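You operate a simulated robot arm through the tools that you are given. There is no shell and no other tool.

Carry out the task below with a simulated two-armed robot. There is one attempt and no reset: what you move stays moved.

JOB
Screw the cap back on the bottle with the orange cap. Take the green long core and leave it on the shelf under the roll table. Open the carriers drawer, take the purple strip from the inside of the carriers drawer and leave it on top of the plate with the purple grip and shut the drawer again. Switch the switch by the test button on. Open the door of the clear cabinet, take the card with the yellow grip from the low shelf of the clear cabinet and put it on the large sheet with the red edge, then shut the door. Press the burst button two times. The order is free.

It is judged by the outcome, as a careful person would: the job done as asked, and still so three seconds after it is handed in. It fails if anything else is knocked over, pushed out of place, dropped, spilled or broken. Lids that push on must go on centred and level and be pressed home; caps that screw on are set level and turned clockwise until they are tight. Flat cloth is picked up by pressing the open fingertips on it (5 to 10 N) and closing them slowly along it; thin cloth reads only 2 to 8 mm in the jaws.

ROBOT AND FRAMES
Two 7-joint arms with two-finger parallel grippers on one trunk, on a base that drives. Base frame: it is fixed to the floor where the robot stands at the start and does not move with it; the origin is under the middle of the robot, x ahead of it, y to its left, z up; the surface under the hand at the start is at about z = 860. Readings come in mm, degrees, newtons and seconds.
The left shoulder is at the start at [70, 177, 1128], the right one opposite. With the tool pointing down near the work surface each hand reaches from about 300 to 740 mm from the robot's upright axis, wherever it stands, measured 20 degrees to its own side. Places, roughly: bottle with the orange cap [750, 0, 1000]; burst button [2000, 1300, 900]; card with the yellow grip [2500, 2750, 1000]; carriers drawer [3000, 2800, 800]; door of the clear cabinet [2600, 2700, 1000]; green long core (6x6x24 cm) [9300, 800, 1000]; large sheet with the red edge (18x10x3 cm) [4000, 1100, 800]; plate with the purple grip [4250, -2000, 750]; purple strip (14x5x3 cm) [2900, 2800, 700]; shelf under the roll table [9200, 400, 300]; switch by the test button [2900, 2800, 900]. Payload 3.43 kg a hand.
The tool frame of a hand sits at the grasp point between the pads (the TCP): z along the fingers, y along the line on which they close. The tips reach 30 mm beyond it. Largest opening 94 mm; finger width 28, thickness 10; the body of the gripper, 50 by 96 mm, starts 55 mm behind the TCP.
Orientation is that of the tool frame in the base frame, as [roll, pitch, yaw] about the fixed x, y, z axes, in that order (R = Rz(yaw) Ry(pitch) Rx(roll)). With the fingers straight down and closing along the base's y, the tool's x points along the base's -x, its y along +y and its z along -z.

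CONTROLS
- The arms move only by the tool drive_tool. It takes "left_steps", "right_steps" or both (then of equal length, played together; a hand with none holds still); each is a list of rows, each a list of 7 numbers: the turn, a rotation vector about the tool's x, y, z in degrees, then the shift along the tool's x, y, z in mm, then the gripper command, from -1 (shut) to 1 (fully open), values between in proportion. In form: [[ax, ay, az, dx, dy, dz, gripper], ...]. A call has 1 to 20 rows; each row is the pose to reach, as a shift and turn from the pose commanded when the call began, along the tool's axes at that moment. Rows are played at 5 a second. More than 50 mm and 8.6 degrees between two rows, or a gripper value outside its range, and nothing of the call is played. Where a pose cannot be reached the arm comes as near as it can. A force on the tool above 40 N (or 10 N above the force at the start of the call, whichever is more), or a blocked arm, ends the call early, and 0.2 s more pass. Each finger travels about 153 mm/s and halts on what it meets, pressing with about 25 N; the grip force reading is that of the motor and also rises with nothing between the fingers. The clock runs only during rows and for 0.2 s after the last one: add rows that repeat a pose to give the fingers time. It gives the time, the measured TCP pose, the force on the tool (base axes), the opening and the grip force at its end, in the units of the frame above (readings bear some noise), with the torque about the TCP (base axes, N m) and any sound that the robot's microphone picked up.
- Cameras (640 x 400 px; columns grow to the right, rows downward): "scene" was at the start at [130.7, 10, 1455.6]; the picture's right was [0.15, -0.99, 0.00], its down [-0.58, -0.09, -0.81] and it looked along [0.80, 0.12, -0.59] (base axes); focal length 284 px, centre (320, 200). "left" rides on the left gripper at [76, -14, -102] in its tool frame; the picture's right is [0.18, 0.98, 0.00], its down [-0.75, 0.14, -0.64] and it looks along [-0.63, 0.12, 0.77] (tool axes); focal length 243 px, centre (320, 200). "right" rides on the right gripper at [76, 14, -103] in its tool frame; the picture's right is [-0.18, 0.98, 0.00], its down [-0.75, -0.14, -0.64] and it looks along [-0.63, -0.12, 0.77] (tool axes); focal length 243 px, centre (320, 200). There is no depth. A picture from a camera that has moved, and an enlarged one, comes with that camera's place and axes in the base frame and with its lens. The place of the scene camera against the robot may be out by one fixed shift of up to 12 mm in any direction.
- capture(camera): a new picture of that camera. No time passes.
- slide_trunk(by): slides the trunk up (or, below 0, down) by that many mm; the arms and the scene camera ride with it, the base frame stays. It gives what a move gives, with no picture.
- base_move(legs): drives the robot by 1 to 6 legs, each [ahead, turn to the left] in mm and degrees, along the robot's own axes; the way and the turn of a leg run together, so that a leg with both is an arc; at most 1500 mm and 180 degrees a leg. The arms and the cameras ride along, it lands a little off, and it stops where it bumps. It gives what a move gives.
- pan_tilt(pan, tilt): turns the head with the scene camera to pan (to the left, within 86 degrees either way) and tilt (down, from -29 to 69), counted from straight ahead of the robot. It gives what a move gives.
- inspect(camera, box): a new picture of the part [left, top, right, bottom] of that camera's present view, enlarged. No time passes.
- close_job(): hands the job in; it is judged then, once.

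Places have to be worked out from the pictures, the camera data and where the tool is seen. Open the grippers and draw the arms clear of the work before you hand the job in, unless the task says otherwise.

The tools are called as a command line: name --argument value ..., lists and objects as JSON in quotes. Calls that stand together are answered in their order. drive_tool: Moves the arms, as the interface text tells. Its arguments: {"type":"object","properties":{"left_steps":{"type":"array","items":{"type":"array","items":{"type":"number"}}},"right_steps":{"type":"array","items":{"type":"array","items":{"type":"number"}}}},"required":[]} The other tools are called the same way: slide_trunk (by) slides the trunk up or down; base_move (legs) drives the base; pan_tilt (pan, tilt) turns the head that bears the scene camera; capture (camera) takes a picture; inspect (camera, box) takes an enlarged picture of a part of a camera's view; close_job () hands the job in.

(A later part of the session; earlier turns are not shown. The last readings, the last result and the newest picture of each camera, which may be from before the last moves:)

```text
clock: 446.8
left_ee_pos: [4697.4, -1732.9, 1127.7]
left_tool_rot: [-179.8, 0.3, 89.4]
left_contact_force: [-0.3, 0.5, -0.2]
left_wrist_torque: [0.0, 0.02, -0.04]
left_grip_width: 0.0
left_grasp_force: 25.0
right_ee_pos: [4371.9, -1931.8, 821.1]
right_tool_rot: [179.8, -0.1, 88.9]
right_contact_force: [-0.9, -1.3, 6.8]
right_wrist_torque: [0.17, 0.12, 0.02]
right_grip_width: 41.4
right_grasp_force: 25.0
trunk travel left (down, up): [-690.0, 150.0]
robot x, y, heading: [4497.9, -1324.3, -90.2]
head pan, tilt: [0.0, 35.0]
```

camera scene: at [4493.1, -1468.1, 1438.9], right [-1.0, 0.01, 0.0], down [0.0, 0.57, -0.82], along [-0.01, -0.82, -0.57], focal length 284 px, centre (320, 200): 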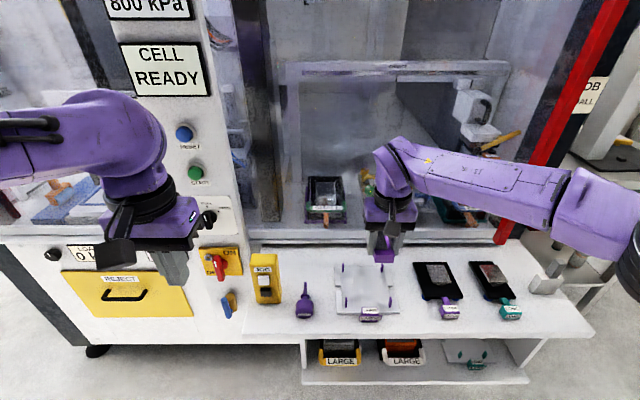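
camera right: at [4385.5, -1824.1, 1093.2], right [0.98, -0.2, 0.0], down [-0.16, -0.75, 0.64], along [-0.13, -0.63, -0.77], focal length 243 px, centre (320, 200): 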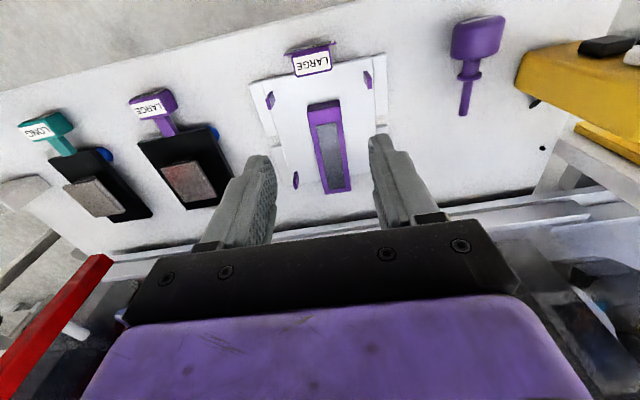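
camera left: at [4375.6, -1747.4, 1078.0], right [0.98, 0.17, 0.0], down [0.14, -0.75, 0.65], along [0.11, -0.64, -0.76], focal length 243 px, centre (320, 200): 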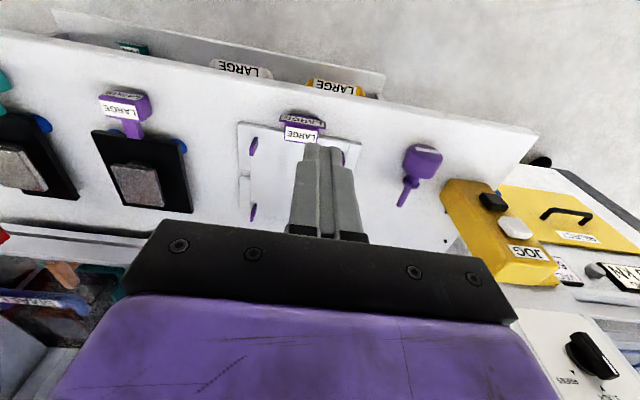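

Light contact at 7 N. I'll open slowly and lift away.

drive_tool --right_steps '[[0, 0, 0, 0, 0, 0, -0.25], [0, 0, 0, 0, 0, 0, -0.1], [0, 0, 0, 0, 0, -1, 0.05], [0, 0, 0, 0, 0, -1, 0.2], [0, 0, 0, 0, 0, -1, 0.2], [0, 0, 0, 0, 0, -6, 0.25], [0, 0, 0, 0, 0, -20, 0.25], [0, 0, 0, 0, 0, -60, 0.25], [0, 0, 0, 0, 0, -105, 0.25], [0, 0, 0, 15, 0, -150, 0.25], [0, 0, 0, 50, 0, -180, 0.25]]'

inspect --camera "scene" --box '[335, 240, 415, 320]'

capture --camera "right"

```text
clock: 449.2
left_ee_pos: [4696.9, -1732.0, 1127.9]
left_tool_rot: [-179.8, 0.4, 89.5]
left_contact_force: [-0.5, 0.4, 0.1]
left_wrist_torque: [-0.01, 0.02, -0.03]
left_grip_width: 0.1
left_grasp_force: 24.9
right_ee_pos: [4372.2, -1878.8, 1000.1]
right_tool_rot: [179.6, -0.1, 88.8]
right_contact_force: [0.0, -0.1, -0.7]
right_wrist_torque: [0.01, 0.05, 0.01]
right_grip_width: 58.9
right_grasp_force: 0.0
trunk travel left (down, up): [-690.0, 150.0]
robot x, y, heading: [4500.3, -1322.2, -90.6]
head pan, tilt: [0.0, 35.0]
```

```text
5.00 times, centred on (375, 280) of scene
camera zoom: at [4492.0, -1464.6, 1439.3], right [-1.0, 0.01, 0.0], down [0.0, 0.57, -0.82], along [-0.01, -0.82, -0.57], focal length 1421 px, centre (45, -200)
```

zoom: 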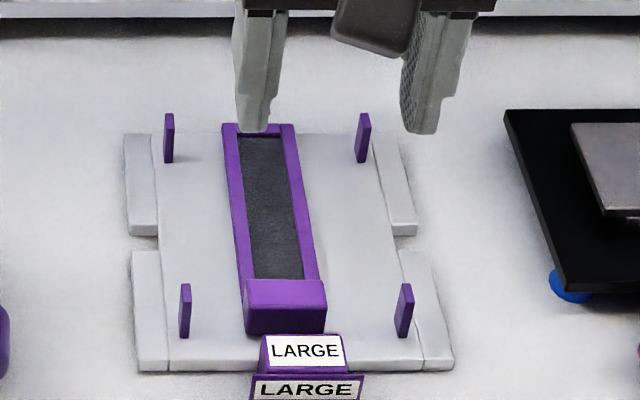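

```text
taken
camera right: at [4387.0, -1803.2, 1103.6], right [0.98, -0.2, 0.0], down [-0.16, -0.75, 0.64], along [-0.13, -0.63, -0.77], focal length 243 px, centre (320, 200)
```

right: 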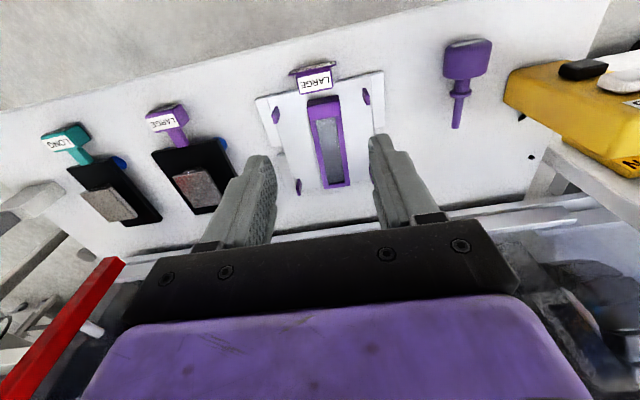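

The strip now rests fully on the plate with the purple grip. Next is the green core: I'll back off and head down the corridor toward the roll store.

base_move --legs '[[-330, 0], [0, 90]]'

pan_tilt --pan 10 --tilt 10

capture --camera "scene"

inspect --camera "scene" --box '[200, 120, 400, 260]'

```text
clock: 455.3
left_ee_pos: [4901.1, -776.5, 1128.1]
left_tool_rot: [-179.7, 0.1, -178.3]
left_contact_force: [-0.3, -0.1, 0.2]
left_wrist_torque: [-0.04, 0.0, 0.0]
left_grip_width: 0.0
left_grasp_force: 24.6
right_ee_pos: [5062.1, -1091.1, 1000.1]
right_tool_rot: [179.7, -0.1, -178.7]
right_contact_force: [0.8, -0.2, -0.4]
right_wrist_torque: [-0.02, 0.02, -0.04]
right_grip_width: 58.8
right_grasp_force: 0.0
trunk travel left (down, up): [-690.0, 150.0]
robot x, y, heading: [4501.7, -986.8, 1.9]
head pan, tilt: [0.0, 35.0]
```

```text
clock: 456.2
left_ee_pos: [4900.9, -774.3, 1127.5]
left_tool_rot: [-179.9, 0.2, -178.2]
left_contact_force: [-0.1, -0.2, -0.9]
left_wrist_torque: [0.02, 0.01, -0.01]
left_grip_width: 0.0
left_grasp_force: 25.3
right_ee_pos: [5061.5, -1093.4, 997.5]
right_tool_rot: [179.7, -0.1, -178.8]
right_contact_force: [-0.1, -0.2, 0.4]
right_wrist_torque: [0.02, 0.01, 0.03]
right_grip_width: 58.9
right_grasp_force: 0.0
trunk travel left (down, up): [-690.0, 150.0]
robot x, y, heading: [4501.3, -991.1, 1.5]
head pan, tilt: [10.0, 10.0]
```

```text
taken
camera scene: at [4636.6, -971.4, 1479.1], right [0.2, -0.98, 0.0], down [-0.17, -0.04, -0.98], along [0.96, 0.2, -0.17], focal length 284 px, centre (320, 200)
```

scene: 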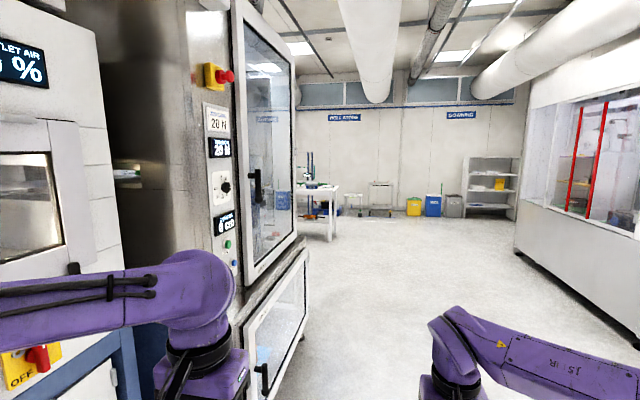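

```text
2.86 times, centred on (300, 190) of scene
camera zoom: at [4636.6, -971.4, 1479.1], right [0.2, -0.98, 0.0], down [-0.17, -0.04, -0.98], along [0.96, 0.2, -0.17], focal length 812 px, centre (377, 229)
```

zoom: 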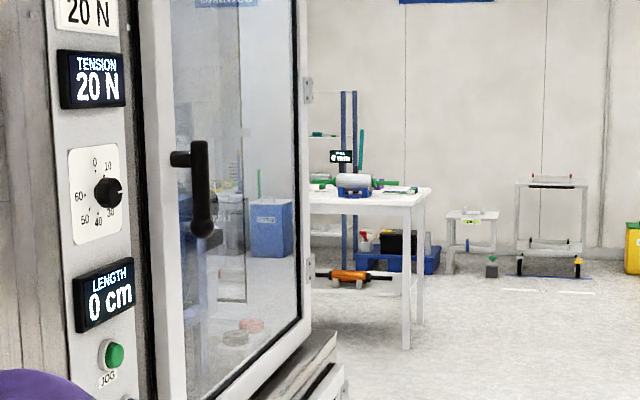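

The white roll table with green cores and a low shelf is visible ahead. I'll drive down the corridor to x ≈ 7500 and look again.

base_move --legs '[[0, -5], [1500, 0], [1500, 0]]'

pan_tilt --pan 35 --tilt 20

capture --camera "scene"

inspect --camera "scene" --box '[200, 100, 440, 260]'

```text
clock: 471.1
left_ee_pos: [7905.3, -926.1, 1127.9]
left_tool_rot: [-179.9, 0.3, 177.6]
left_contact_force: [-0.3, 0.3, -0.5]
left_wrist_torque: [0.01, -0.01, 0.03]
left_grip_width: 0.0
left_grasp_force: 25.0
right_ee_pos: [8043.9, -1255.6, 999.6]
right_tool_rot: [179.7, 0.0, 177.2]
right_contact_force: [0.9, 0.2, 0.0]
right_wrist_torque: [0.0, -0.01, 0.04]
right_grip_width: 59.0
right_grasp_force: 0.0
trunk travel left (down, up): [-690.0, 150.0]
robot x, y, heading: [7493.5, -1108.6, -2.4]
head pan, tilt: [10.0, 10.0]
```

```text
clock: 472.0
left_ee_pos: [7904.9, -926.5, 1128.0]
left_tool_rot: [-179.8, 0.2, 177.6]
left_contact_force: [-0.4, -0.1, -0.4]
left_wrist_torque: [-0.01, 0.03, 0.0]
left_grip_width: 0.0
left_grasp_force: 25.0
right_ee_pos: [8043.3, -1255.5, 999.0]
right_tool_rot: [179.7, -0.1, 177.1]
right_contact_force: [0.0, -0.8, 0.3]
right_wrist_torque: [-0.01, 0.02, 0.0]
right_grip_width: 58.6
right_grasp_force: 0.0
trunk travel left (down, up): [-690.0, 150.0]
robot x, y, heading: [7496.9, -1111.8, -2.1]
head pan, tilt: [35.0, 20.0]
```

```text
taken
camera scene: at [7614.6, -1066.3, 1463.0], right [0.54, -0.84, 0.0], down [-0.29, -0.18, -0.94], along [0.79, 0.51, -0.34], focal length 284 px, centre (320, 200)
```

scene: 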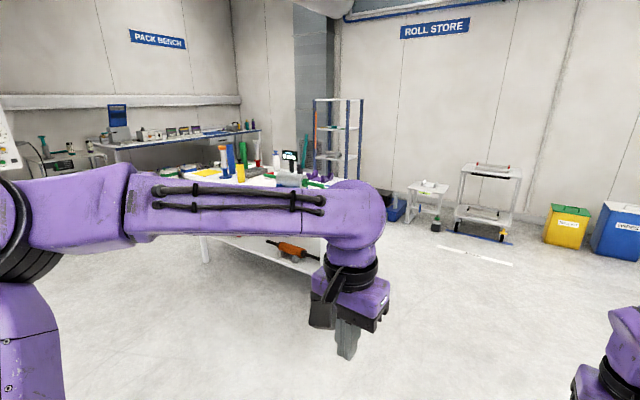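

```text
2.50 times, centred on (320, 180) of scene
camera zoom: at [7614.6, -1066.3, 1463.0], right [0.54, -0.84, 0.0], down [-0.29, -0.18, -0.94], along [0.79, 0.51, -0.34], focal length 711 px, centre (320, 250)
```

zoom: 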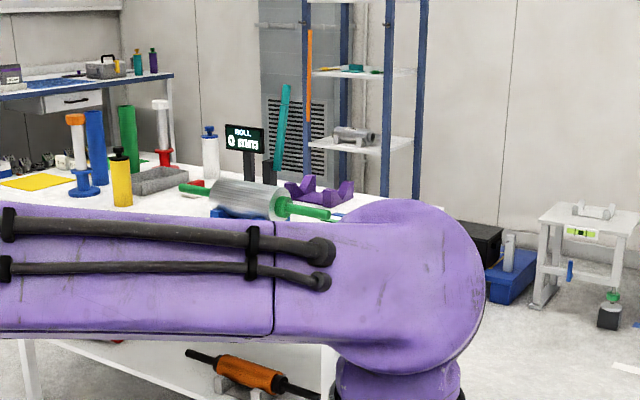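

The green vertical core stands on the roll table near (9230, 730), among other coloured cores. I'll drive nearer, facing the table directly.

base_move --legs '[[0, 45], [900, 0]]'

pan_tilt --pan 0 --tilt 25

capture --camera "scene"

inspect --camera "scene" --box '[180, 80, 480, 300]'

```text
clock: 478.9
left_ee_pos: [8301.3, -61.8, 1127.0]
left_tool_rot: [-179.8, 0.2, -136.2]
left_contact_force: [0.0, 0.2, 0.7]
left_wrist_torque: [0.02, 0.02, 0.0]
left_grip_width: 0.0
left_grasp_force: 24.5
right_ee_pos: [8633.2, -191.3, 998.2]
right_tool_rot: [179.6, -0.1, -136.8]
right_contact_force: [0.3, 0.0, -0.5]
right_wrist_torque: [-0.02, -0.04, 0.03]
right_grip_width: 58.6
right_grasp_force: 0.1
trunk travel left (down, up): [-690.0, 150.0]
robot x, y, heading: [8144.8, -486.2, 43.9]
head pan, tilt: [35.0, 20.0]
```

```text
clock: 479.9
left_ee_pos: [8302.2, -62.2, 1127.6]
left_tool_rot: [-179.9, 0.3, -136.4]
left_contact_force: [0.3, 0.4, -0.4]
left_wrist_torque: [-0.02, 0.02, 0.02]
left_grip_width: 0.0
left_grasp_force: 24.9
right_ee_pos: [8633.6, -189.9, 998.2]
right_tool_rot: [179.7, -0.1, -136.8]
right_contact_force: [-0.4, 0.2, 1.0]
right_wrist_torque: [0.01, -0.01, 0.03]
right_grip_width: 58.7
right_grasp_force: 0.1
trunk travel left (down, up): [-690.0, 150.0]
robot x, y, heading: [8148.8, -487.0, 43.5]
head pan, tilt: [0.0, 25.0]
```

```text
taken
camera scene: at [8243.5, -392.7, 1454.9], right [0.69, -0.72, 0.0], down [-0.3, -0.29, -0.91], along [0.65, 0.63, -0.42], focal length 284 px, centre (320, 200)
```

scene: 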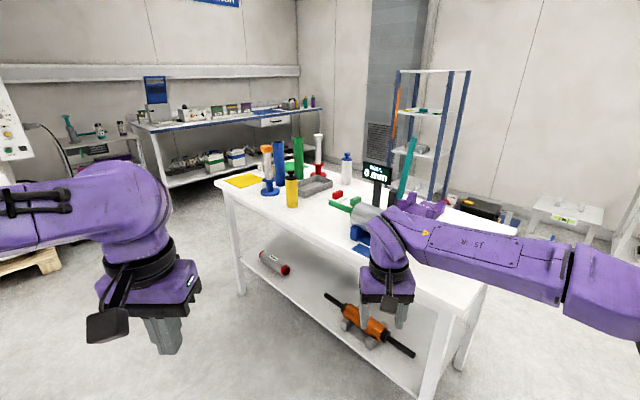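

```text
1.82 times, centred on (330, 190) of scene
camera zoom: at [8243.5, -392.7, 1454.9], right [0.69, -0.72, 0.0], down [-0.3, -0.29, -0.91], along [0.65, 0.63, -0.42], focal length 517 px, centre (302, 218)
```

zoom: 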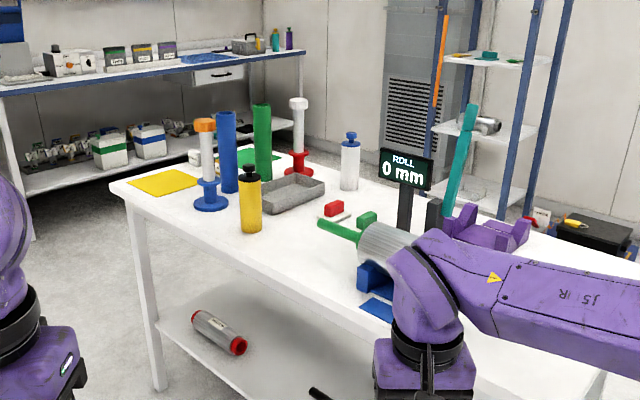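

The green core stands at about (9335, 820) with a blue core in front of it as seen from here, so I'll approach from the table's left end instead. I'll drive round to (9130, 1750) and face −y.

base_move --legs '[[0, 47], [1500, 0], [740, 0], [0, -90]]'

pan_tilt --pan 0 --tilt 20

capture --camera "scene"

pan_tilt --pan -45 --tilt 20

capture --camera "scene"

```text
clock: 496.7
left_ee_pos: [8568.9, 1922.3, 1126.6]
left_tool_rot: [-179.8, 0.2, 179.7]
left_contact_force: [-0.6, -0.3, 0.1]
left_wrist_torque: [0.03, 0.01, 0.0]
left_grip_width: 0.0
left_grasp_force: 25.4
right_ee_pos: [8717.4, 1598.3, 998.5]
right_tool_rot: [179.7, -0.1, 179.4]
right_contact_force: [0.4, 0.9, -0.5]
right_wrist_torque: [0.01, 0.03, 0.0]
right_grip_width: 58.8
right_grasp_force: 0.1
trunk travel left (down, up): [-690.0, 150.0]
robot x, y, heading: [8161.2, 1724.2, -0.2]
head pan, tilt: [0.0, 25.0]
```

```text
clock: 497.4
left_ee_pos: [8566.8, 1921.1, 1128.2]
left_tool_rot: [-179.8, 0.3, 179.8]
left_contact_force: [-0.1, 0.5, 0.8]
left_wrist_torque: [0.05, -0.03, 0.01]
left_grip_width: 0.0
left_grasp_force: 25.3
right_ee_pos: [8718.4, 1599.1, 998.4]
right_tool_rot: [179.8, -0.1, 179.4]
right_contact_force: [-0.7, 0.2, -0.8]
right_wrist_torque: [0.01, 0.0, -0.01]
right_grip_width: 59.1
right_grasp_force: 0.1
trunk travel left (down, up): [-690.0, 150.0]
robot x, y, heading: [8157.5, 1722.0, -0.1]
head pan, tilt: [0.0, 20.0]
```

```text
taken
camera scene: at [8298.7, 1718.5, 1462.9], right [0.0, -1.0, 0.0], down [-0.34, 0.0, -0.94], along [0.94, 0.0, -0.34], focal length 284 px, centre (320, 200)
```

scene: 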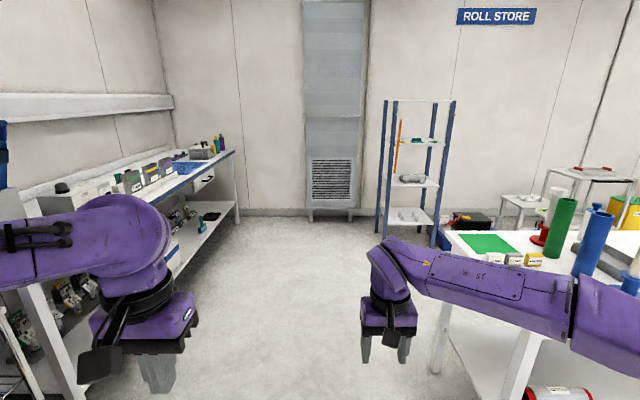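

```text
clock: 498.5
left_ee_pos: [8567.5, 1921.3, 1126.8]
left_tool_rot: [-179.8, 0.2, 179.8]
left_contact_force: [0.9, 0.1, 0.3]
left_wrist_torque: [0.0, 0.02, 0.02]
left_grip_width: 0.0
left_grasp_force: 25.0
right_ee_pos: [8719.1, 1599.4, 999.0]
right_tool_rot: [179.7, -0.2, 179.3]
right_contact_force: [1.0, -0.3, 0.3]
right_wrist_torque: [-0.01, 0.02, 0.0]
right_grip_width: 58.7
right_grasp_force: 0.0
trunk travel left (down, up): [-690.0, 150.0]
robot x, y, heading: [8162.1, 1722.3, -0.1]
head pan, tilt: [-45.0, 20.0]
```

```text
taken
camera scene: at [8271.4, 1652.9, 1462.9], right [-0.71, -0.71, 0.0], down [-0.24, 0.24, -0.94], along [0.66, -0.67, -0.34], focal length 284 px, centre (320, 200)
```

scene: 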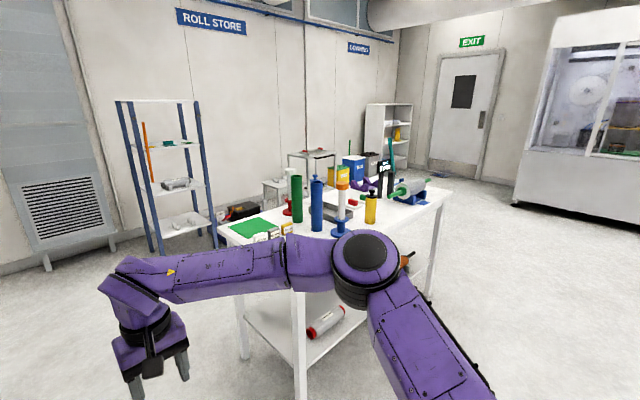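

The left end of the table is clear to approach. I'll drive forward to x ≈ 9130 and turn to face it.

base_move --legs '[[970, 0], [0, -90]]'

pan_tilt --pan 0 --tilt 30

capture --camera "scene"

pan_tilt --pan 0 --tilt 55

capture --camera "scene"

```text
clock: 507.4
left_ee_pos: [9314.5, 1300.5, 1126.7]
left_tool_rot: [-179.9, 0.2, 87.5]
left_contact_force: [0.4, -0.2, -0.6]
left_wrist_torque: [0.01, -0.04, 0.02]
left_grip_width: 0.0
left_grasp_force: 25.0
right_ee_pos: [8985.6, 1162.4, 998.9]
right_tool_rot: [179.7, -0.2, 87.1]
right_contact_force: [-0.3, 0.1, -0.9]
right_wrist_torque: [0.02, -0.01, 0.03]
right_grip_width: 58.7
right_grasp_force: 0.1
trunk travel left (down, up): [-690.0, 150.0]
robot x, y, heading: [9134.9, 1716.8, -92.3]
head pan, tilt: [-45.0, 20.0]
```

```text
clock: 508.5
left_ee_pos: [9315.9, 1300.7, 1128.1]
left_tool_rot: [-179.8, 0.2, 87.6]
left_contact_force: [0.1, 0.0, 0.3]
left_wrist_torque: [-0.01, 0.02, 0.0]
left_grip_width: 0.0
left_grasp_force: 24.6
right_ee_pos: [8986.5, 1162.6, 998.4]
right_tool_rot: [179.7, -0.1, 87.1]
right_contact_force: [-0.2, -0.4, 0.4]
right_wrist_torque: [0.03, -0.03, -0.01]
right_grip_width: 59.2
right_grasp_force: 0.1
trunk travel left (down, up): [-690.0, 150.0]
robot x, y, heading: [9129.9, 1715.3, -92.4]
head pan, tilt: [0.0, 30.0]
```

```text
taken
camera scene: at [9119.7, 1570.6, 1446.9], right [-1.0, 0.04, 0.0], down [0.02, 0.5, -0.87], along [-0.04, -0.87, -0.5], focal length 284 px, centre (320, 200)
```

scene: 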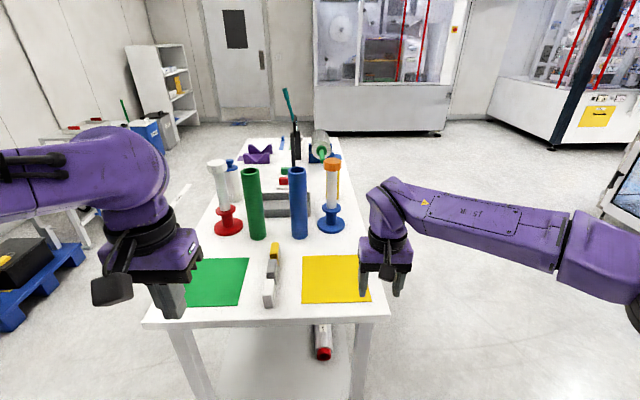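

```text
clock: 509.4
left_ee_pos: [9315.3, 1300.0, 1126.1]
left_tool_rot: [-179.8, 0.2, 87.5]
left_contact_force: [0.3, -0.4, -0.2]
left_wrist_torque: [0.02, 0.02, 0.0]
left_grip_width: 0.1
left_grasp_force: 24.6
right_ee_pos: [8986.4, 1164.3, 999.2]
right_tool_rot: [179.7, -0.1, 87.0]
right_contact_force: [-0.7, -0.1, -0.3]
right_wrist_torque: [-0.01, -0.02, -0.03]
right_grip_width: 58.9
right_grasp_force: 0.1
trunk travel left (down, up): [-690.0, 150.0]
robot x, y, heading: [9132.5, 1716.4, -92.3]
head pan, tilt: [0.0, 55.0]
```

```text
taken
camera scene: at [9120.6, 1588.9, 1410.9], right [-1.0, 0.04, 0.0], down [0.03, 0.82, -0.57], along [-0.02, -0.57, -0.82], focal length 284 px, centre (320, 200)
```

scene: 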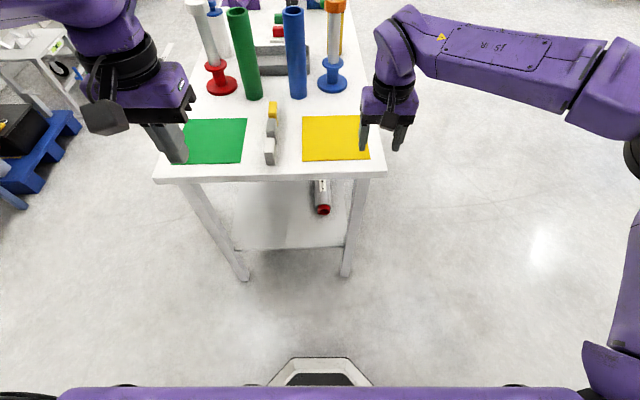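

Now I see it end-on: the green core is at about (9308, 770) with the blue one 146 mm to its right. I'll tuck the right hand back and drive 300 mm closer.

drive_tool --right_steps '[[0, 0, 0, 40, -20, 0, 0], [0, 0, 0, 80, -40, -10, 0], [0, 0, 0, 120, -60, -20, 0], [0, 0, 0, 150, -80, -30, 0]]'

base_move --legs '[[300, 2.2]]'

pan_tilt --pan 0 --tilt 35

capture --camera "scene"

capture --camera "left"

```text
clock: 510.4
left_ee_pos: [9313.8, 1302.5, 1128.2]
left_tool_rot: [-179.9, 0.2, 87.5]
left_contact_force: [-0.3, 0.4, 0.3]
left_wrist_torque: [-0.03, -0.02, 0.02]
left_grip_width: 0.0
left_grasp_force: 24.8
right_ee_pos: [8912.1, 1317.9, 1030.2]
right_tool_rot: [179.7, 0.0, 87.0]
right_contact_force: [-0.7, -0.1, -0.1]
right_wrist_torque: [0.0, -0.02, -0.02]
right_grip_width: 46.8
right_grasp_force: 0.0
trunk travel left (down, up): [-690.0, 150.0]
robot x, y, heading: [9127.2, 1713.1, -92.3]
head pan, tilt: [0.0, 55.0]
```

```text
clock: 512.5
left_ee_pos: [9327.5, 1011.9, 1128.0]
left_tool_rot: [-179.8, 0.3, 90.0]
left_contact_force: [-0.7, 0.3, -0.1]
left_wrist_torque: [-0.05, 0.02, 0.01]
left_grip_width: 0.0
left_grasp_force: 24.9
right_ee_pos: [8926.7, 1010.6, 1028.8]
right_tool_rot: [179.7, -0.1, 89.5]
right_contact_force: [-0.1, 0.3, 0.1]
right_wrist_torque: [0.0, -0.01, 0.0]
right_grip_width: 46.9
right_grasp_force: 0.2
trunk travel left (down, up): [-690.0, 150.0]
robot x, y, heading: [9127.3, 1420.2, -89.8]
head pan, tilt: [0.0, 55.0]
```

```text
clock: 513.3
left_ee_pos: [9327.1, 1013.1, 1128.5]
left_tool_rot: [-179.7, 0.4, 90.1]
left_contact_force: [-0.9, -0.3, -0.3]
left_wrist_torque: [-0.01, 0.0, 0.01]
left_grip_width: 0.0
left_grasp_force: 24.8
right_ee_pos: [8926.5, 1010.4, 1029.0]
right_tool_rot: [179.8, -0.1, 89.5]
right_contact_force: [-0.1, -0.3, 0.5]
right_wrist_torque: [0.03, -0.02, 0.01]
right_grip_width: 47.1
right_grasp_force: 0.1
trunk travel left (down, up): [-690.0, 150.0]
robot x, y, heading: [9126.0, 1419.9, -89.9]
head pan, tilt: [0.0, 35.0]
```

```text
taken
camera scene: at [9120.2, 1275.9, 1439.0], right [-1.0, 0.0, 0.0], down [0.0, 0.57, -0.82], along [0.0, -0.82, -0.57], focal length 284 px, centre (320, 200)
```

scene: 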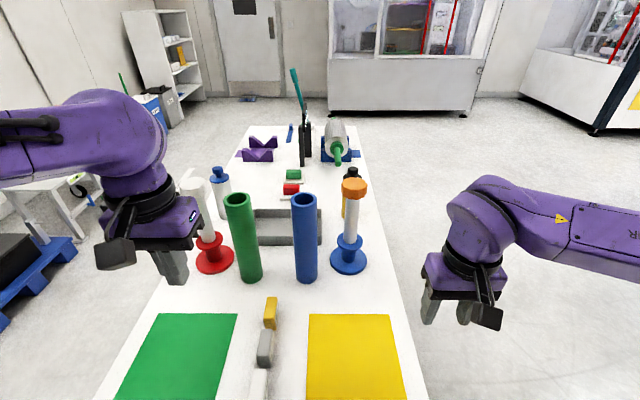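

```text
taken
camera left: at [9314.0, 1088.3, 1231.2], right [0.98, 0.18, 0.0], down [0.14, -0.75, 0.65], along [0.12, -0.63, -0.76], focal length 243 px, centre (320, 200)
```

left: 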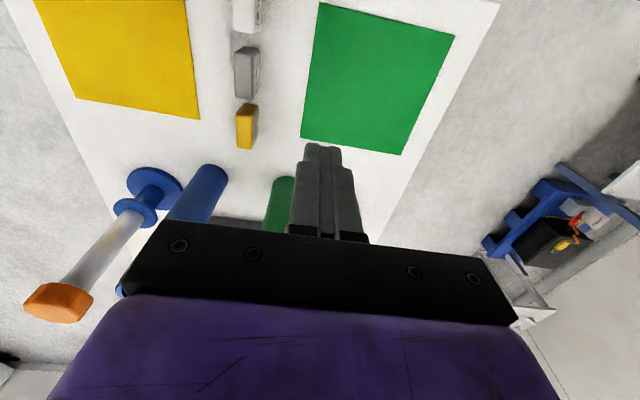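

The core is a green tube with base near (9304, 775), about 240 mm tall from z ≈ 830. I'll open the left hand, pitch it forward 55° and lower to mid-height, staging 150 mm in front of it.

drive_tool --left_steps '[[0, -7, 0, -10, -3, 15, 0], [0, -14, 0, -20, -6, 32, 0.5], [0, -21, 0, -30, -9, 50, 0.9], [0, -28, 0, -40, -12, 68, 0.95], [0, -35, 0, -52, -15, 87, 0.95], [0, -42, 0, -63, -18, 106, 0.95], [0, -49, 0, -73, -21, 125, 0.95], [0, -55, 0, -83, -23, 143, 0.95], [0, -55, 0, -83, -23, 143, 0.95]]'

capture --camera "left"

capture --camera "scene"

```text
clock: 515.3
left_ee_pos: [9304.2, 929.2, 985.6]
left_tool_rot: [-179.8, 55.2, 90.2]
left_contact_force: [-0.6, -0.1, 0.1]
left_wrist_torque: [0.03, 0.02, -0.01]
left_grip_width: 91.4
left_grasp_force: 0.0
right_ee_pos: [8925.5, 1010.8, 1029.7]
right_tool_rot: [179.7, 0.1, 89.5]
right_contact_force: [0.9, -0.5, 1.2]
right_wrist_torque: [-0.01, 0.03, -0.01]
right_grip_width: 46.9
right_grasp_force: 0.0
trunk travel left (down, up): [-690.0, 150.0]
robot x, y, heading: [9125.7, 1417.5, -89.9]
head pan, tilt: [0.0, 35.0]
```

```text
taken
camera left: at [9289.9, 1056.7, 982.5], right [0.98, 0.1, -0.15], down [0.14, 0.1, 0.98], along [0.12, -0.99, 0.08], focal length 243 px, centre (320, 200)
```

left: 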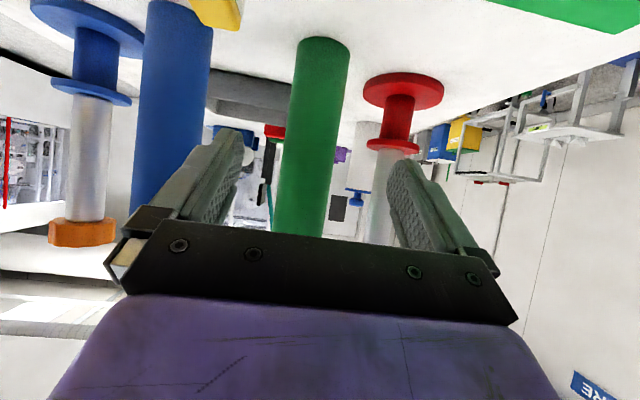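

```text
taken
camera scene: at [9119.0, 1276.9, 1439.2], right [-1.0, 0.0, 0.0], down [0.0, 0.57, -0.82], along [0.0, -0.82, -0.57], focal length 284 px, centre (320, 200)
```

scene: 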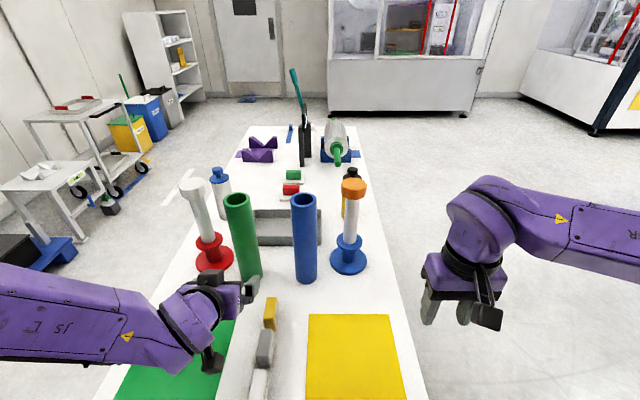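

The core is squarely between the open fingers in the hand camera. I'll shift 5 mm and advance 140 mm to straddle it.

drive_tool --left_steps '[[0, 0, 0, -15, 3, 32, 0.95], [0, 0, 0, -30, 5, 65, 0.95], [0, 0, 0, -45, 5, 97, 0.95], [0, 0, 0, -56, 5, 120, 0.95], [0, 0, 0, -60, 5, 129, 0.95], [0, 0, 0, -60, 5, 129, 0.95]]'

capture --camera "left"

capture --camera "scene"

```text
clock: 516.7
left_ee_pos: [9309.8, 787.9, 961.3]
left_tool_rot: [-179.6, 55.2, 90.3]
left_contact_force: [0.1, -0.1, -0.3]
left_wrist_torque: [-0.03, 0.01, 0.01]
left_grip_width: 91.6
left_grasp_force: 0.0
right_ee_pos: [8926.3, 1009.7, 1029.9]
right_tool_rot: [179.7, 0.0, 89.5]
right_contact_force: [0.1, -0.7, 0.7]
right_wrist_torque: [0.0, -0.01, -0.02]
right_grip_width: 46.7
right_grasp_force: 0.1
trunk travel left (down, up): [-690.0, 150.0]
robot x, y, heading: [9126.7, 1419.4, -89.7]
head pan, tilt: [0.0, 35.0]
```

```text
taken
camera left: at [9294.5, 915.5, 959.3], right [0.98, 0.11, -0.15], down [0.14, 0.1, 0.98], along [0.12, -0.99, 0.08], focal length 243 px, centre (320, 200)
```

left: 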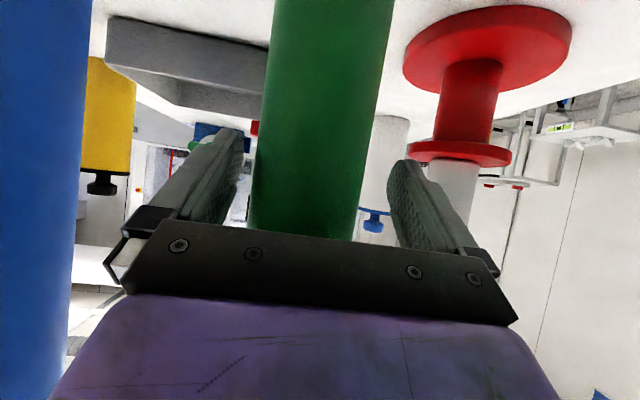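

```text
taken
camera scene: at [9120.3, 1275.7, 1439.1], right [-1.0, 0.0, 0.0], down [0.0, 0.57, -0.82], along [0.0, -0.82, -0.57], focal length 284 px, centre (320, 200)
```

scene: 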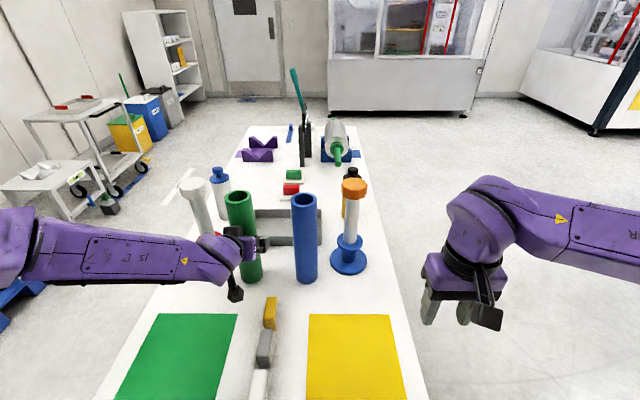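

The core is centred between the fingers. I'll close on it.

drive_tool --left_steps '[[0, 0, 0, 0, 0, 0, 0.6], [0, 0, 0, 0, 0, 0, 0.4], [0, 0, 0, 0, 0, 0, 0.2], [0, 0, 0, 0, 0, 0, 0.0], [0, 0, 0, 0, 0, 0, 0.0]]'

capture --camera "left"

```text
clock: 517.9
left_ee_pos: [9307.8, 789.3, 962.4]
left_tool_rot: [-179.7, 55.3, 90.2]
left_contact_force: [-0.6, 0.4, 0.1]
left_wrist_torque: [-0.07, 0.06, 0.0]
left_grip_width: 56.8
left_grasp_force: 24.9
right_ee_pos: [8925.5, 1011.2, 1029.1]
right_tool_rot: [179.7, 0.0, 89.5]
right_contact_force: [0.5, -0.3, 0.7]
right_wrist_torque: [-0.01, 0.0, 0.01]
right_grip_width: 46.8
right_grasp_force: 0.0
trunk travel left (down, up): [-690.0, 150.0]
robot x, y, heading: [9128.1, 1419.7, -89.4]
head pan, tilt: [0.0, 35.0]
```

```text
taken
camera left: at [9294.4, 915.6, 959.4], right [0.98, 0.11, -0.15], down [0.14, 0.1, 0.98], along [0.12, -0.99, 0.08], focal length 243 px, centre (320, 200)
```

left: 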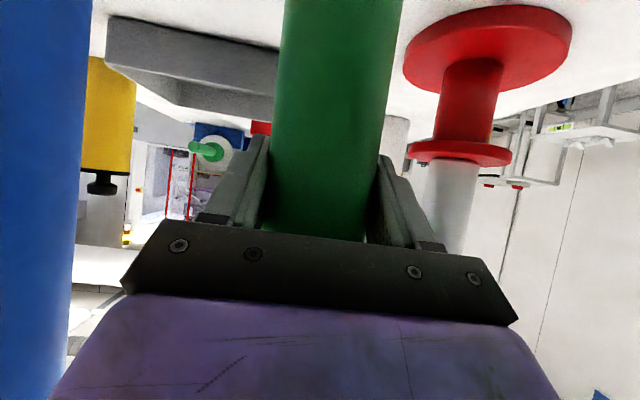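

The core is gripped at 57 mm. I'll tighten the grip and lift it 80 mm.

drive_tool --left_steps '[[0, 0, 0, 0, 0, 0, -0.5], [0, 0, 0, 0, 0, 0, -0.6], [0, 0, 0, -16, 0, -11.5, -0.6], [0, 0, 0, -33, 0, -23, -0.6], [0, 0, 0, -50, 0, -35, -0.6], [0, 0, 0, -65, 0, -46, -0.6], [0, 0, 0, -65, 0, -46, -0.6]]'

capture --camera "left"

capture --camera "scene"

```text
clock: 519.5
left_ee_pos: [9309.1, 787.2, 1041.0]
left_tool_rot: [-179.8, 55.2, 90.3]
left_contact_force: [0.7, 0.1, -1.9]
left_wrist_torque: [0.0, -0.01, -0.04]
left_grip_width: 56.6
left_grasp_force: 25.1
right_ee_pos: [8925.0, 1010.1, 1029.7]
right_tool_rot: [179.8, -0.1, 89.6]
right_contact_force: [0.7, -0.4, 0.4]
right_wrist_torque: [0.05, 0.01, 0.02]
right_grip_width: 47.2
right_grasp_force: 0.1
trunk travel left (down, up): [-690.0, 150.0]
robot x, y, heading: [9122.6, 1416.5, -89.9]
head pan, tilt: [0.0, 35.0]
```

```text
taken
camera left: at [9295.3, 915.0, 1037.6], right [0.98, 0.11, -0.15], down [0.14, 0.1, 0.98], along [0.12, -0.99, 0.08], focal length 243 px, centre (320, 200)
```

left: 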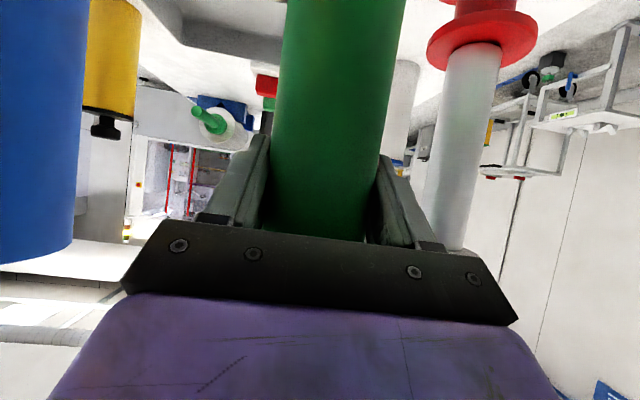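

```text
taken
camera scene: at [9120.6, 1274.9, 1439.0], right [-1.0, 0.0, 0.0], down [0.0, 0.57, -0.82], along [0.0, -0.82, -0.57], focal length 284 px, centre (320, 200)
```

scene: 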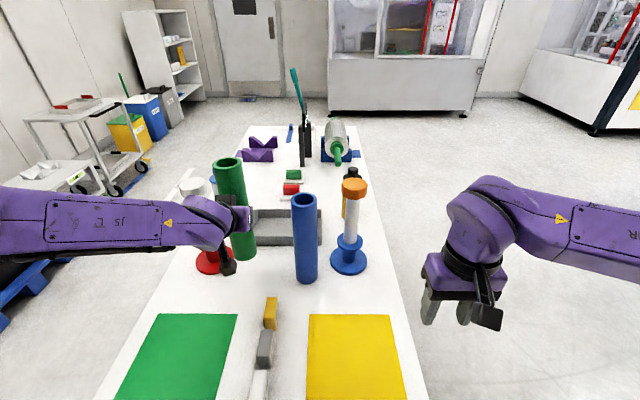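

The core is lifted and upright. I'll reverse the base 600 mm to clear the table and look at the shelf.

base_move --legs '[[-600, 0]]'

slide_trunk --by -400

pan_tilt --pan 0 --tilt 25

capture --camera "scene"

capture --camera "left"

```text
clock: 522.9
left_ee_pos: [9306.4, 1389.5, 1039.4]
left_tool_rot: [-179.6, 55.2, 90.2]
left_contact_force: [-0.7, 0.3, -1.6]
left_wrist_torque: [-0.01, -0.02, 0.01]
left_grip_width: 56.2
left_grasp_force: 25.5
right_ee_pos: [8925.1, 1613.8, 1030.5]
right_tool_rot: [179.6, 0.0, 89.5]
right_contact_force: [-0.2, 1.3, -0.3]
right_wrist_torque: [0.0, 0.0, 0.05]
right_grip_width: 47.0
right_grasp_force: 0.0
trunk travel left (down, up): [-690.0, 150.0]
robot x, y, heading: [9126.8, 2019.4, -89.8]
head pan, tilt: [0.0, 35.0]
```

```text
clock: 526.7
left_ee_pos: [9306.7, 1390.6, 641.6]
left_tool_rot: [-179.7, 55.2, 90.2]
left_contact_force: [-0.1, -0.9, -0.6]
left_wrist_torque: [-0.01, -0.04, 0.08]
left_grip_width: 56.5
left_grasp_force: 25.4
right_ee_pos: [8924.4, 1614.0, 628.3]
right_tool_rot: [179.7, -0.1, 89.4]
right_contact_force: [-0.1, -0.2, -0.1]
right_wrist_torque: [0.02, 0.02, 0.03]
right_grip_width: 47.0
right_grasp_force: 0.1
trunk travel left (down, up): [-290.0, 550.0]
robot x, y, heading: [9123.5, 2020.3, -89.9]
head pan, tilt: [0.0, 35.0]
```

```text
clock: 527.4
left_ee_pos: [9307.5, 1390.7, 641.5]
left_tool_rot: [-179.8, 55.1, 90.2]
left_contact_force: [0.2, -1.2, -1.9]
left_wrist_torque: [-0.02, 0.01, 0.01]
left_grip_width: 56.4
left_grasp_force: 25.0
right_ee_pos: [8924.6, 1612.9, 629.9]
right_tool_rot: [179.6, -0.1, 89.4]
right_contact_force: [0.4, -1.3, -0.5]
right_wrist_torque: [0.0, -0.01, 0.0]
right_grip_width: 47.1
right_grasp_force: 0.1
trunk travel left (down, up): [-290.0, 550.0]
robot x, y, heading: [9122.5, 2020.2, -90.1]
head pan, tilt: [0.0, 25.0]
```

```text
taken
camera scene: at [9118.8, 1874.4, 1054.8], right [-1.0, 0.0, 0.0], down [0.0, 0.42, -0.91], along [0.0, -0.91, -0.42], focal length 284 px, centre (320, 200)
```

scene: 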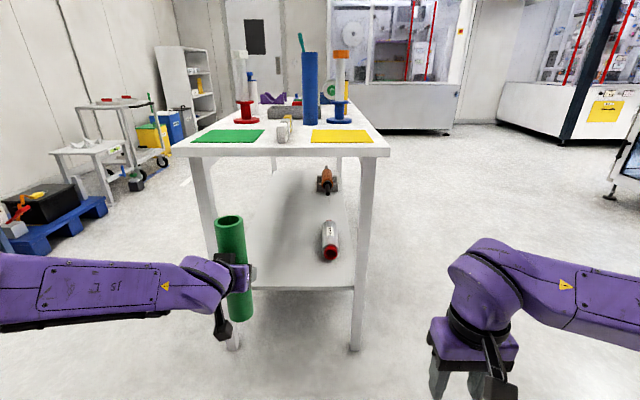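

```text
taken
camera left: at [9292.9, 1518.1, 637.6], right [0.98, 0.1, -0.15], down [0.14, 0.1, 0.98], along [0.12, -0.99, 0.08], focal length 243 px, centre (320, 200)
```

left: 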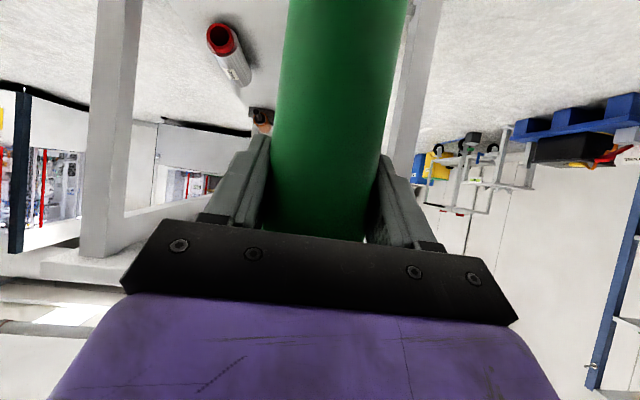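

The shelf under the table is at z ≈ 305 with free space at this end. The gray/red roll is further right. I'll lower the trunk 130 mm so the core passes below the tabletop, then drive in.

slide_trunk --by -130

base_move --legs '[[250, 0]]'

capture --camera "scene"

capture --camera "left"

```text
clock: 529.0
left_ee_pos: [9307.3, 1391.4, 510.4]
left_tool_rot: [-179.7, 55.2, 90.2]
left_contact_force: [0.5, 0.2, -1.4]
left_wrist_torque: [-0.01, 0.0, 0.01]
left_grip_width: 56.2
left_grasp_force: 25.3
right_ee_pos: [8924.4, 1613.1, 501.0]
right_tool_rot: [179.7, -0.2, 89.4]
right_contact_force: [-0.1, -0.4, -0.1]
right_wrist_torque: [-0.01, 0.03, -0.02]
right_grip_width: 47.1
right_grasp_force: 0.0
trunk travel left (down, up): [-160.0, 680.0]
robot x, y, heading: [9125.4, 2019.0, -89.8]
head pan, tilt: [0.0, 25.0]
```

```text
clock: 530.9
left_ee_pos: [9305.5, 1137.7, 511.1]
left_tool_rot: [-179.6, 55.3, 90.2]
left_contact_force: [0.3, -0.2, -1.2]
left_wrist_torque: [-0.02, -0.01, 0.0]
left_grip_width: 56.2
left_grasp_force: 24.9
right_ee_pos: [8923.6, 1362.2, 498.5]
right_tool_rot: [179.7, 0.0, 89.3]
right_contact_force: [-0.1, -0.4, 0.0]
right_wrist_torque: [-0.01, 0.0, 0.02]
right_grip_width: 46.9
right_grasp_force: 0.1
trunk travel left (down, up): [-160.0, 680.0]
robot x, y, heading: [9124.2, 1770.3, -90.2]
head pan, tilt: [0.0, 25.0]
```

```text
taken
camera scene: at [9118.6, 1621.8, 924.8], right [-1.0, 0.0, 0.0], down [0.0, 0.42, -0.91], along [0.0, -0.91, -0.42], focal length 284 px, centre (320, 200)
```

scene: 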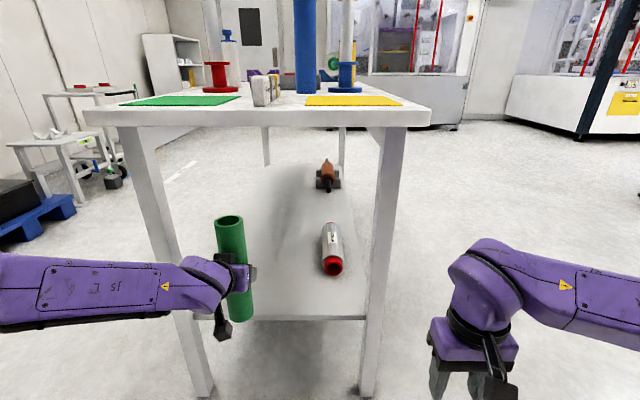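

```text
taken
camera left: at [9292.0, 1265.2, 507.5], right [0.98, 0.1, -0.15], down [0.14, 0.1, 0.98], along [0.12, -0.99, 0.08], focal length 243 px, centre (320, 200)
```

left: 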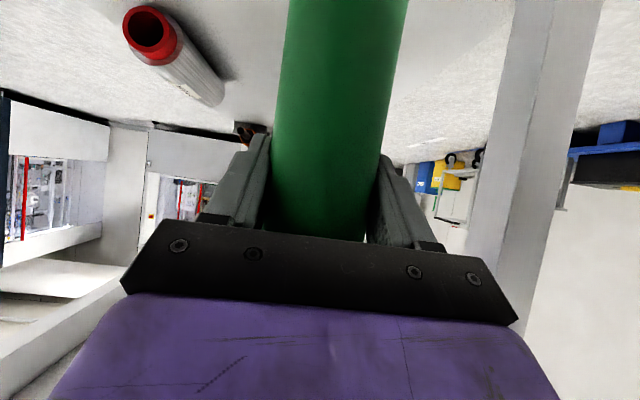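

My left forearm runs sideways at about y = 1180, so driving further would bring it against the table leg. I'll extend the arm forward instead, 50 mm first, and watch how the forearm moves.

drive_tool --left_steps '[[0, 0, 0, -14, 0, 20, -0.6], [0, 0, 0, -29, 0, 41, -0.6], [0, 0, 0, -29, 0, 41, -0.6]]'

capture --camera "scene"

```text
clock: 531.6
left_ee_pos: [9305.2, 1089.0, 511.3]
left_tool_rot: [-179.7, 55.2, 90.1]
left_contact_force: [-0.8, 0.4, -0.3]
left_wrist_torque: [-0.01, 0.03, -0.02]
left_grip_width: 56.2
left_grasp_force: 25.2
right_ee_pos: [8923.1, 1362.0, 499.0]
right_tool_rot: [179.6, -0.1, 89.2]
right_contact_force: [0.6, 0.5, 0.5]
right_wrist_torque: [0.0, -0.01, 0.02]
right_grip_width: 47.2
right_grasp_force: 0.1
trunk travel left (down, up): [-160.0, 680.0]
robot x, y, heading: [9125.2, 1766.0, -90.0]
head pan, tilt: [0.0, 25.0]
```

```text
taken
camera scene: at [9118.5, 1621.8, 924.8], right [-1.0, 0.0, 0.0], down [0.0, 0.42, -0.91], along [0.0, -0.91, -0.42], focal length 284 px, centre (320, 200)
```

scene: 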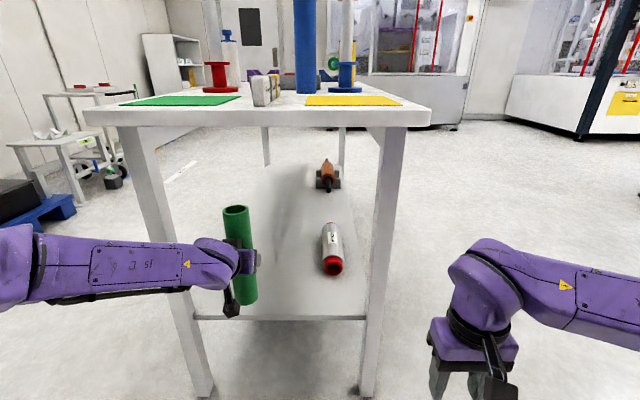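

The sideways forearm won't fit between the end legs, but the long front side is open 1.2 m wide. I'll back out and drive round to the front, keeping well clear with the elbow.

base_move --legs '[[-300, 0], [0, -90], [1020, 0], [0, 90], [1500, 0], [320, 0]]'

base_move --legs '[[0, 90]]'

capture --camera "scene"

capture --camera "left"

```text
clock: 540.7
left_ee_pos: [7776.3, 1945.5, 511.7]
left_tool_rot: [-179.6, 55.2, -2.3]
left_contact_force: [0.9, -0.2, -0.8]
left_wrist_torque: [0.04, 0.02, 0.01]
left_grip_width: 56.1
left_grasp_force: 24.8
right_ee_pos: [8077.6, 2309.8, 499.5]
right_tool_rot: [-179.6, -0.1, -1.3]
right_contact_force: [-1.2, 1.0, 0.8]
right_wrist_torque: [0.01, -0.01, 0.0]
right_grip_width: 47.1
right_grasp_force: 0.0
trunk travel left (down, up): [-160.0, 680.0]
robot x, y, heading: [8465.2, 2099.5, 176.8]
head pan, tilt: [0.0, 25.0]
stopped in leg 3: the robot was blocked; the commanded pose is now the measured one
```

```text
clock: 541.8
left_ee_pos: [7788.4, 1905.9, 509.3]
left_tool_rot: [-179.6, 55.0, 1.1]
left_contact_force: [-1.0, -0.9, -1.2]
left_wrist_torque: [-0.03, -0.01, 0.05]
left_grip_width: 56.4
left_grasp_force: 25.4
right_ee_pos: [8068.1, 2286.1, 500.0]
right_tool_rot: [-179.5, -0.2, 2.4]
right_contact_force: [0.1, 0.6, -0.2]
right_wrist_torque: [0.05, 0.0, -0.01]
right_grip_width: 47.1
right_grasp_force: 0.0
trunk travel left (down, up): [-160.0, 680.0]
robot x, y, heading: [8463.3, 2097.8, -179.8]
head pan, tilt: [0.0, 25.0]
stopped in leg 1: the robot was blocked; the commanded pose is now the measured one
```

```text
taken
camera scene: at [8317.3, 2091.2, 925.4], right [0.0, 1.0, 0.0], down [0.42, 0.0, -0.91], along [-0.91, 0.0, -0.42], focal length 284 px, centre (320, 200)
```

scene: 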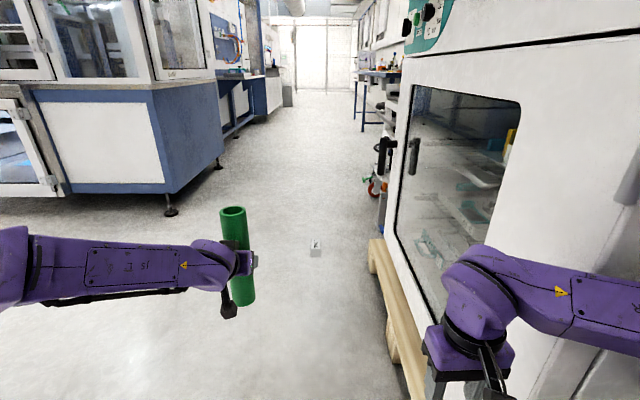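

```text
taken
camera left: at [7915.6, 1921.9, 506.9], right [0.12, -0.98, -0.16], down [0.1, -0.14, 0.98], along [-0.99, -0.13, 0.08], focal length 243 px, centre (320, 200)
```

left: 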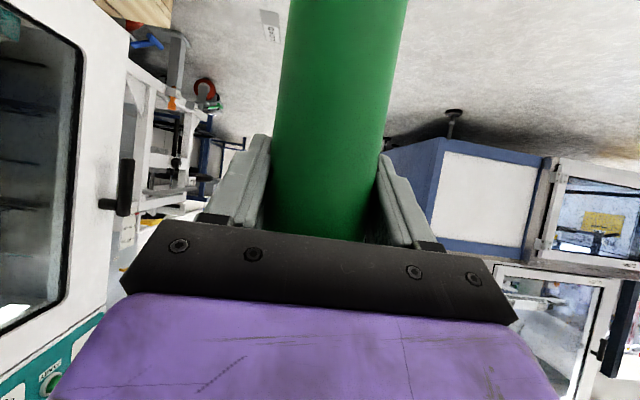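

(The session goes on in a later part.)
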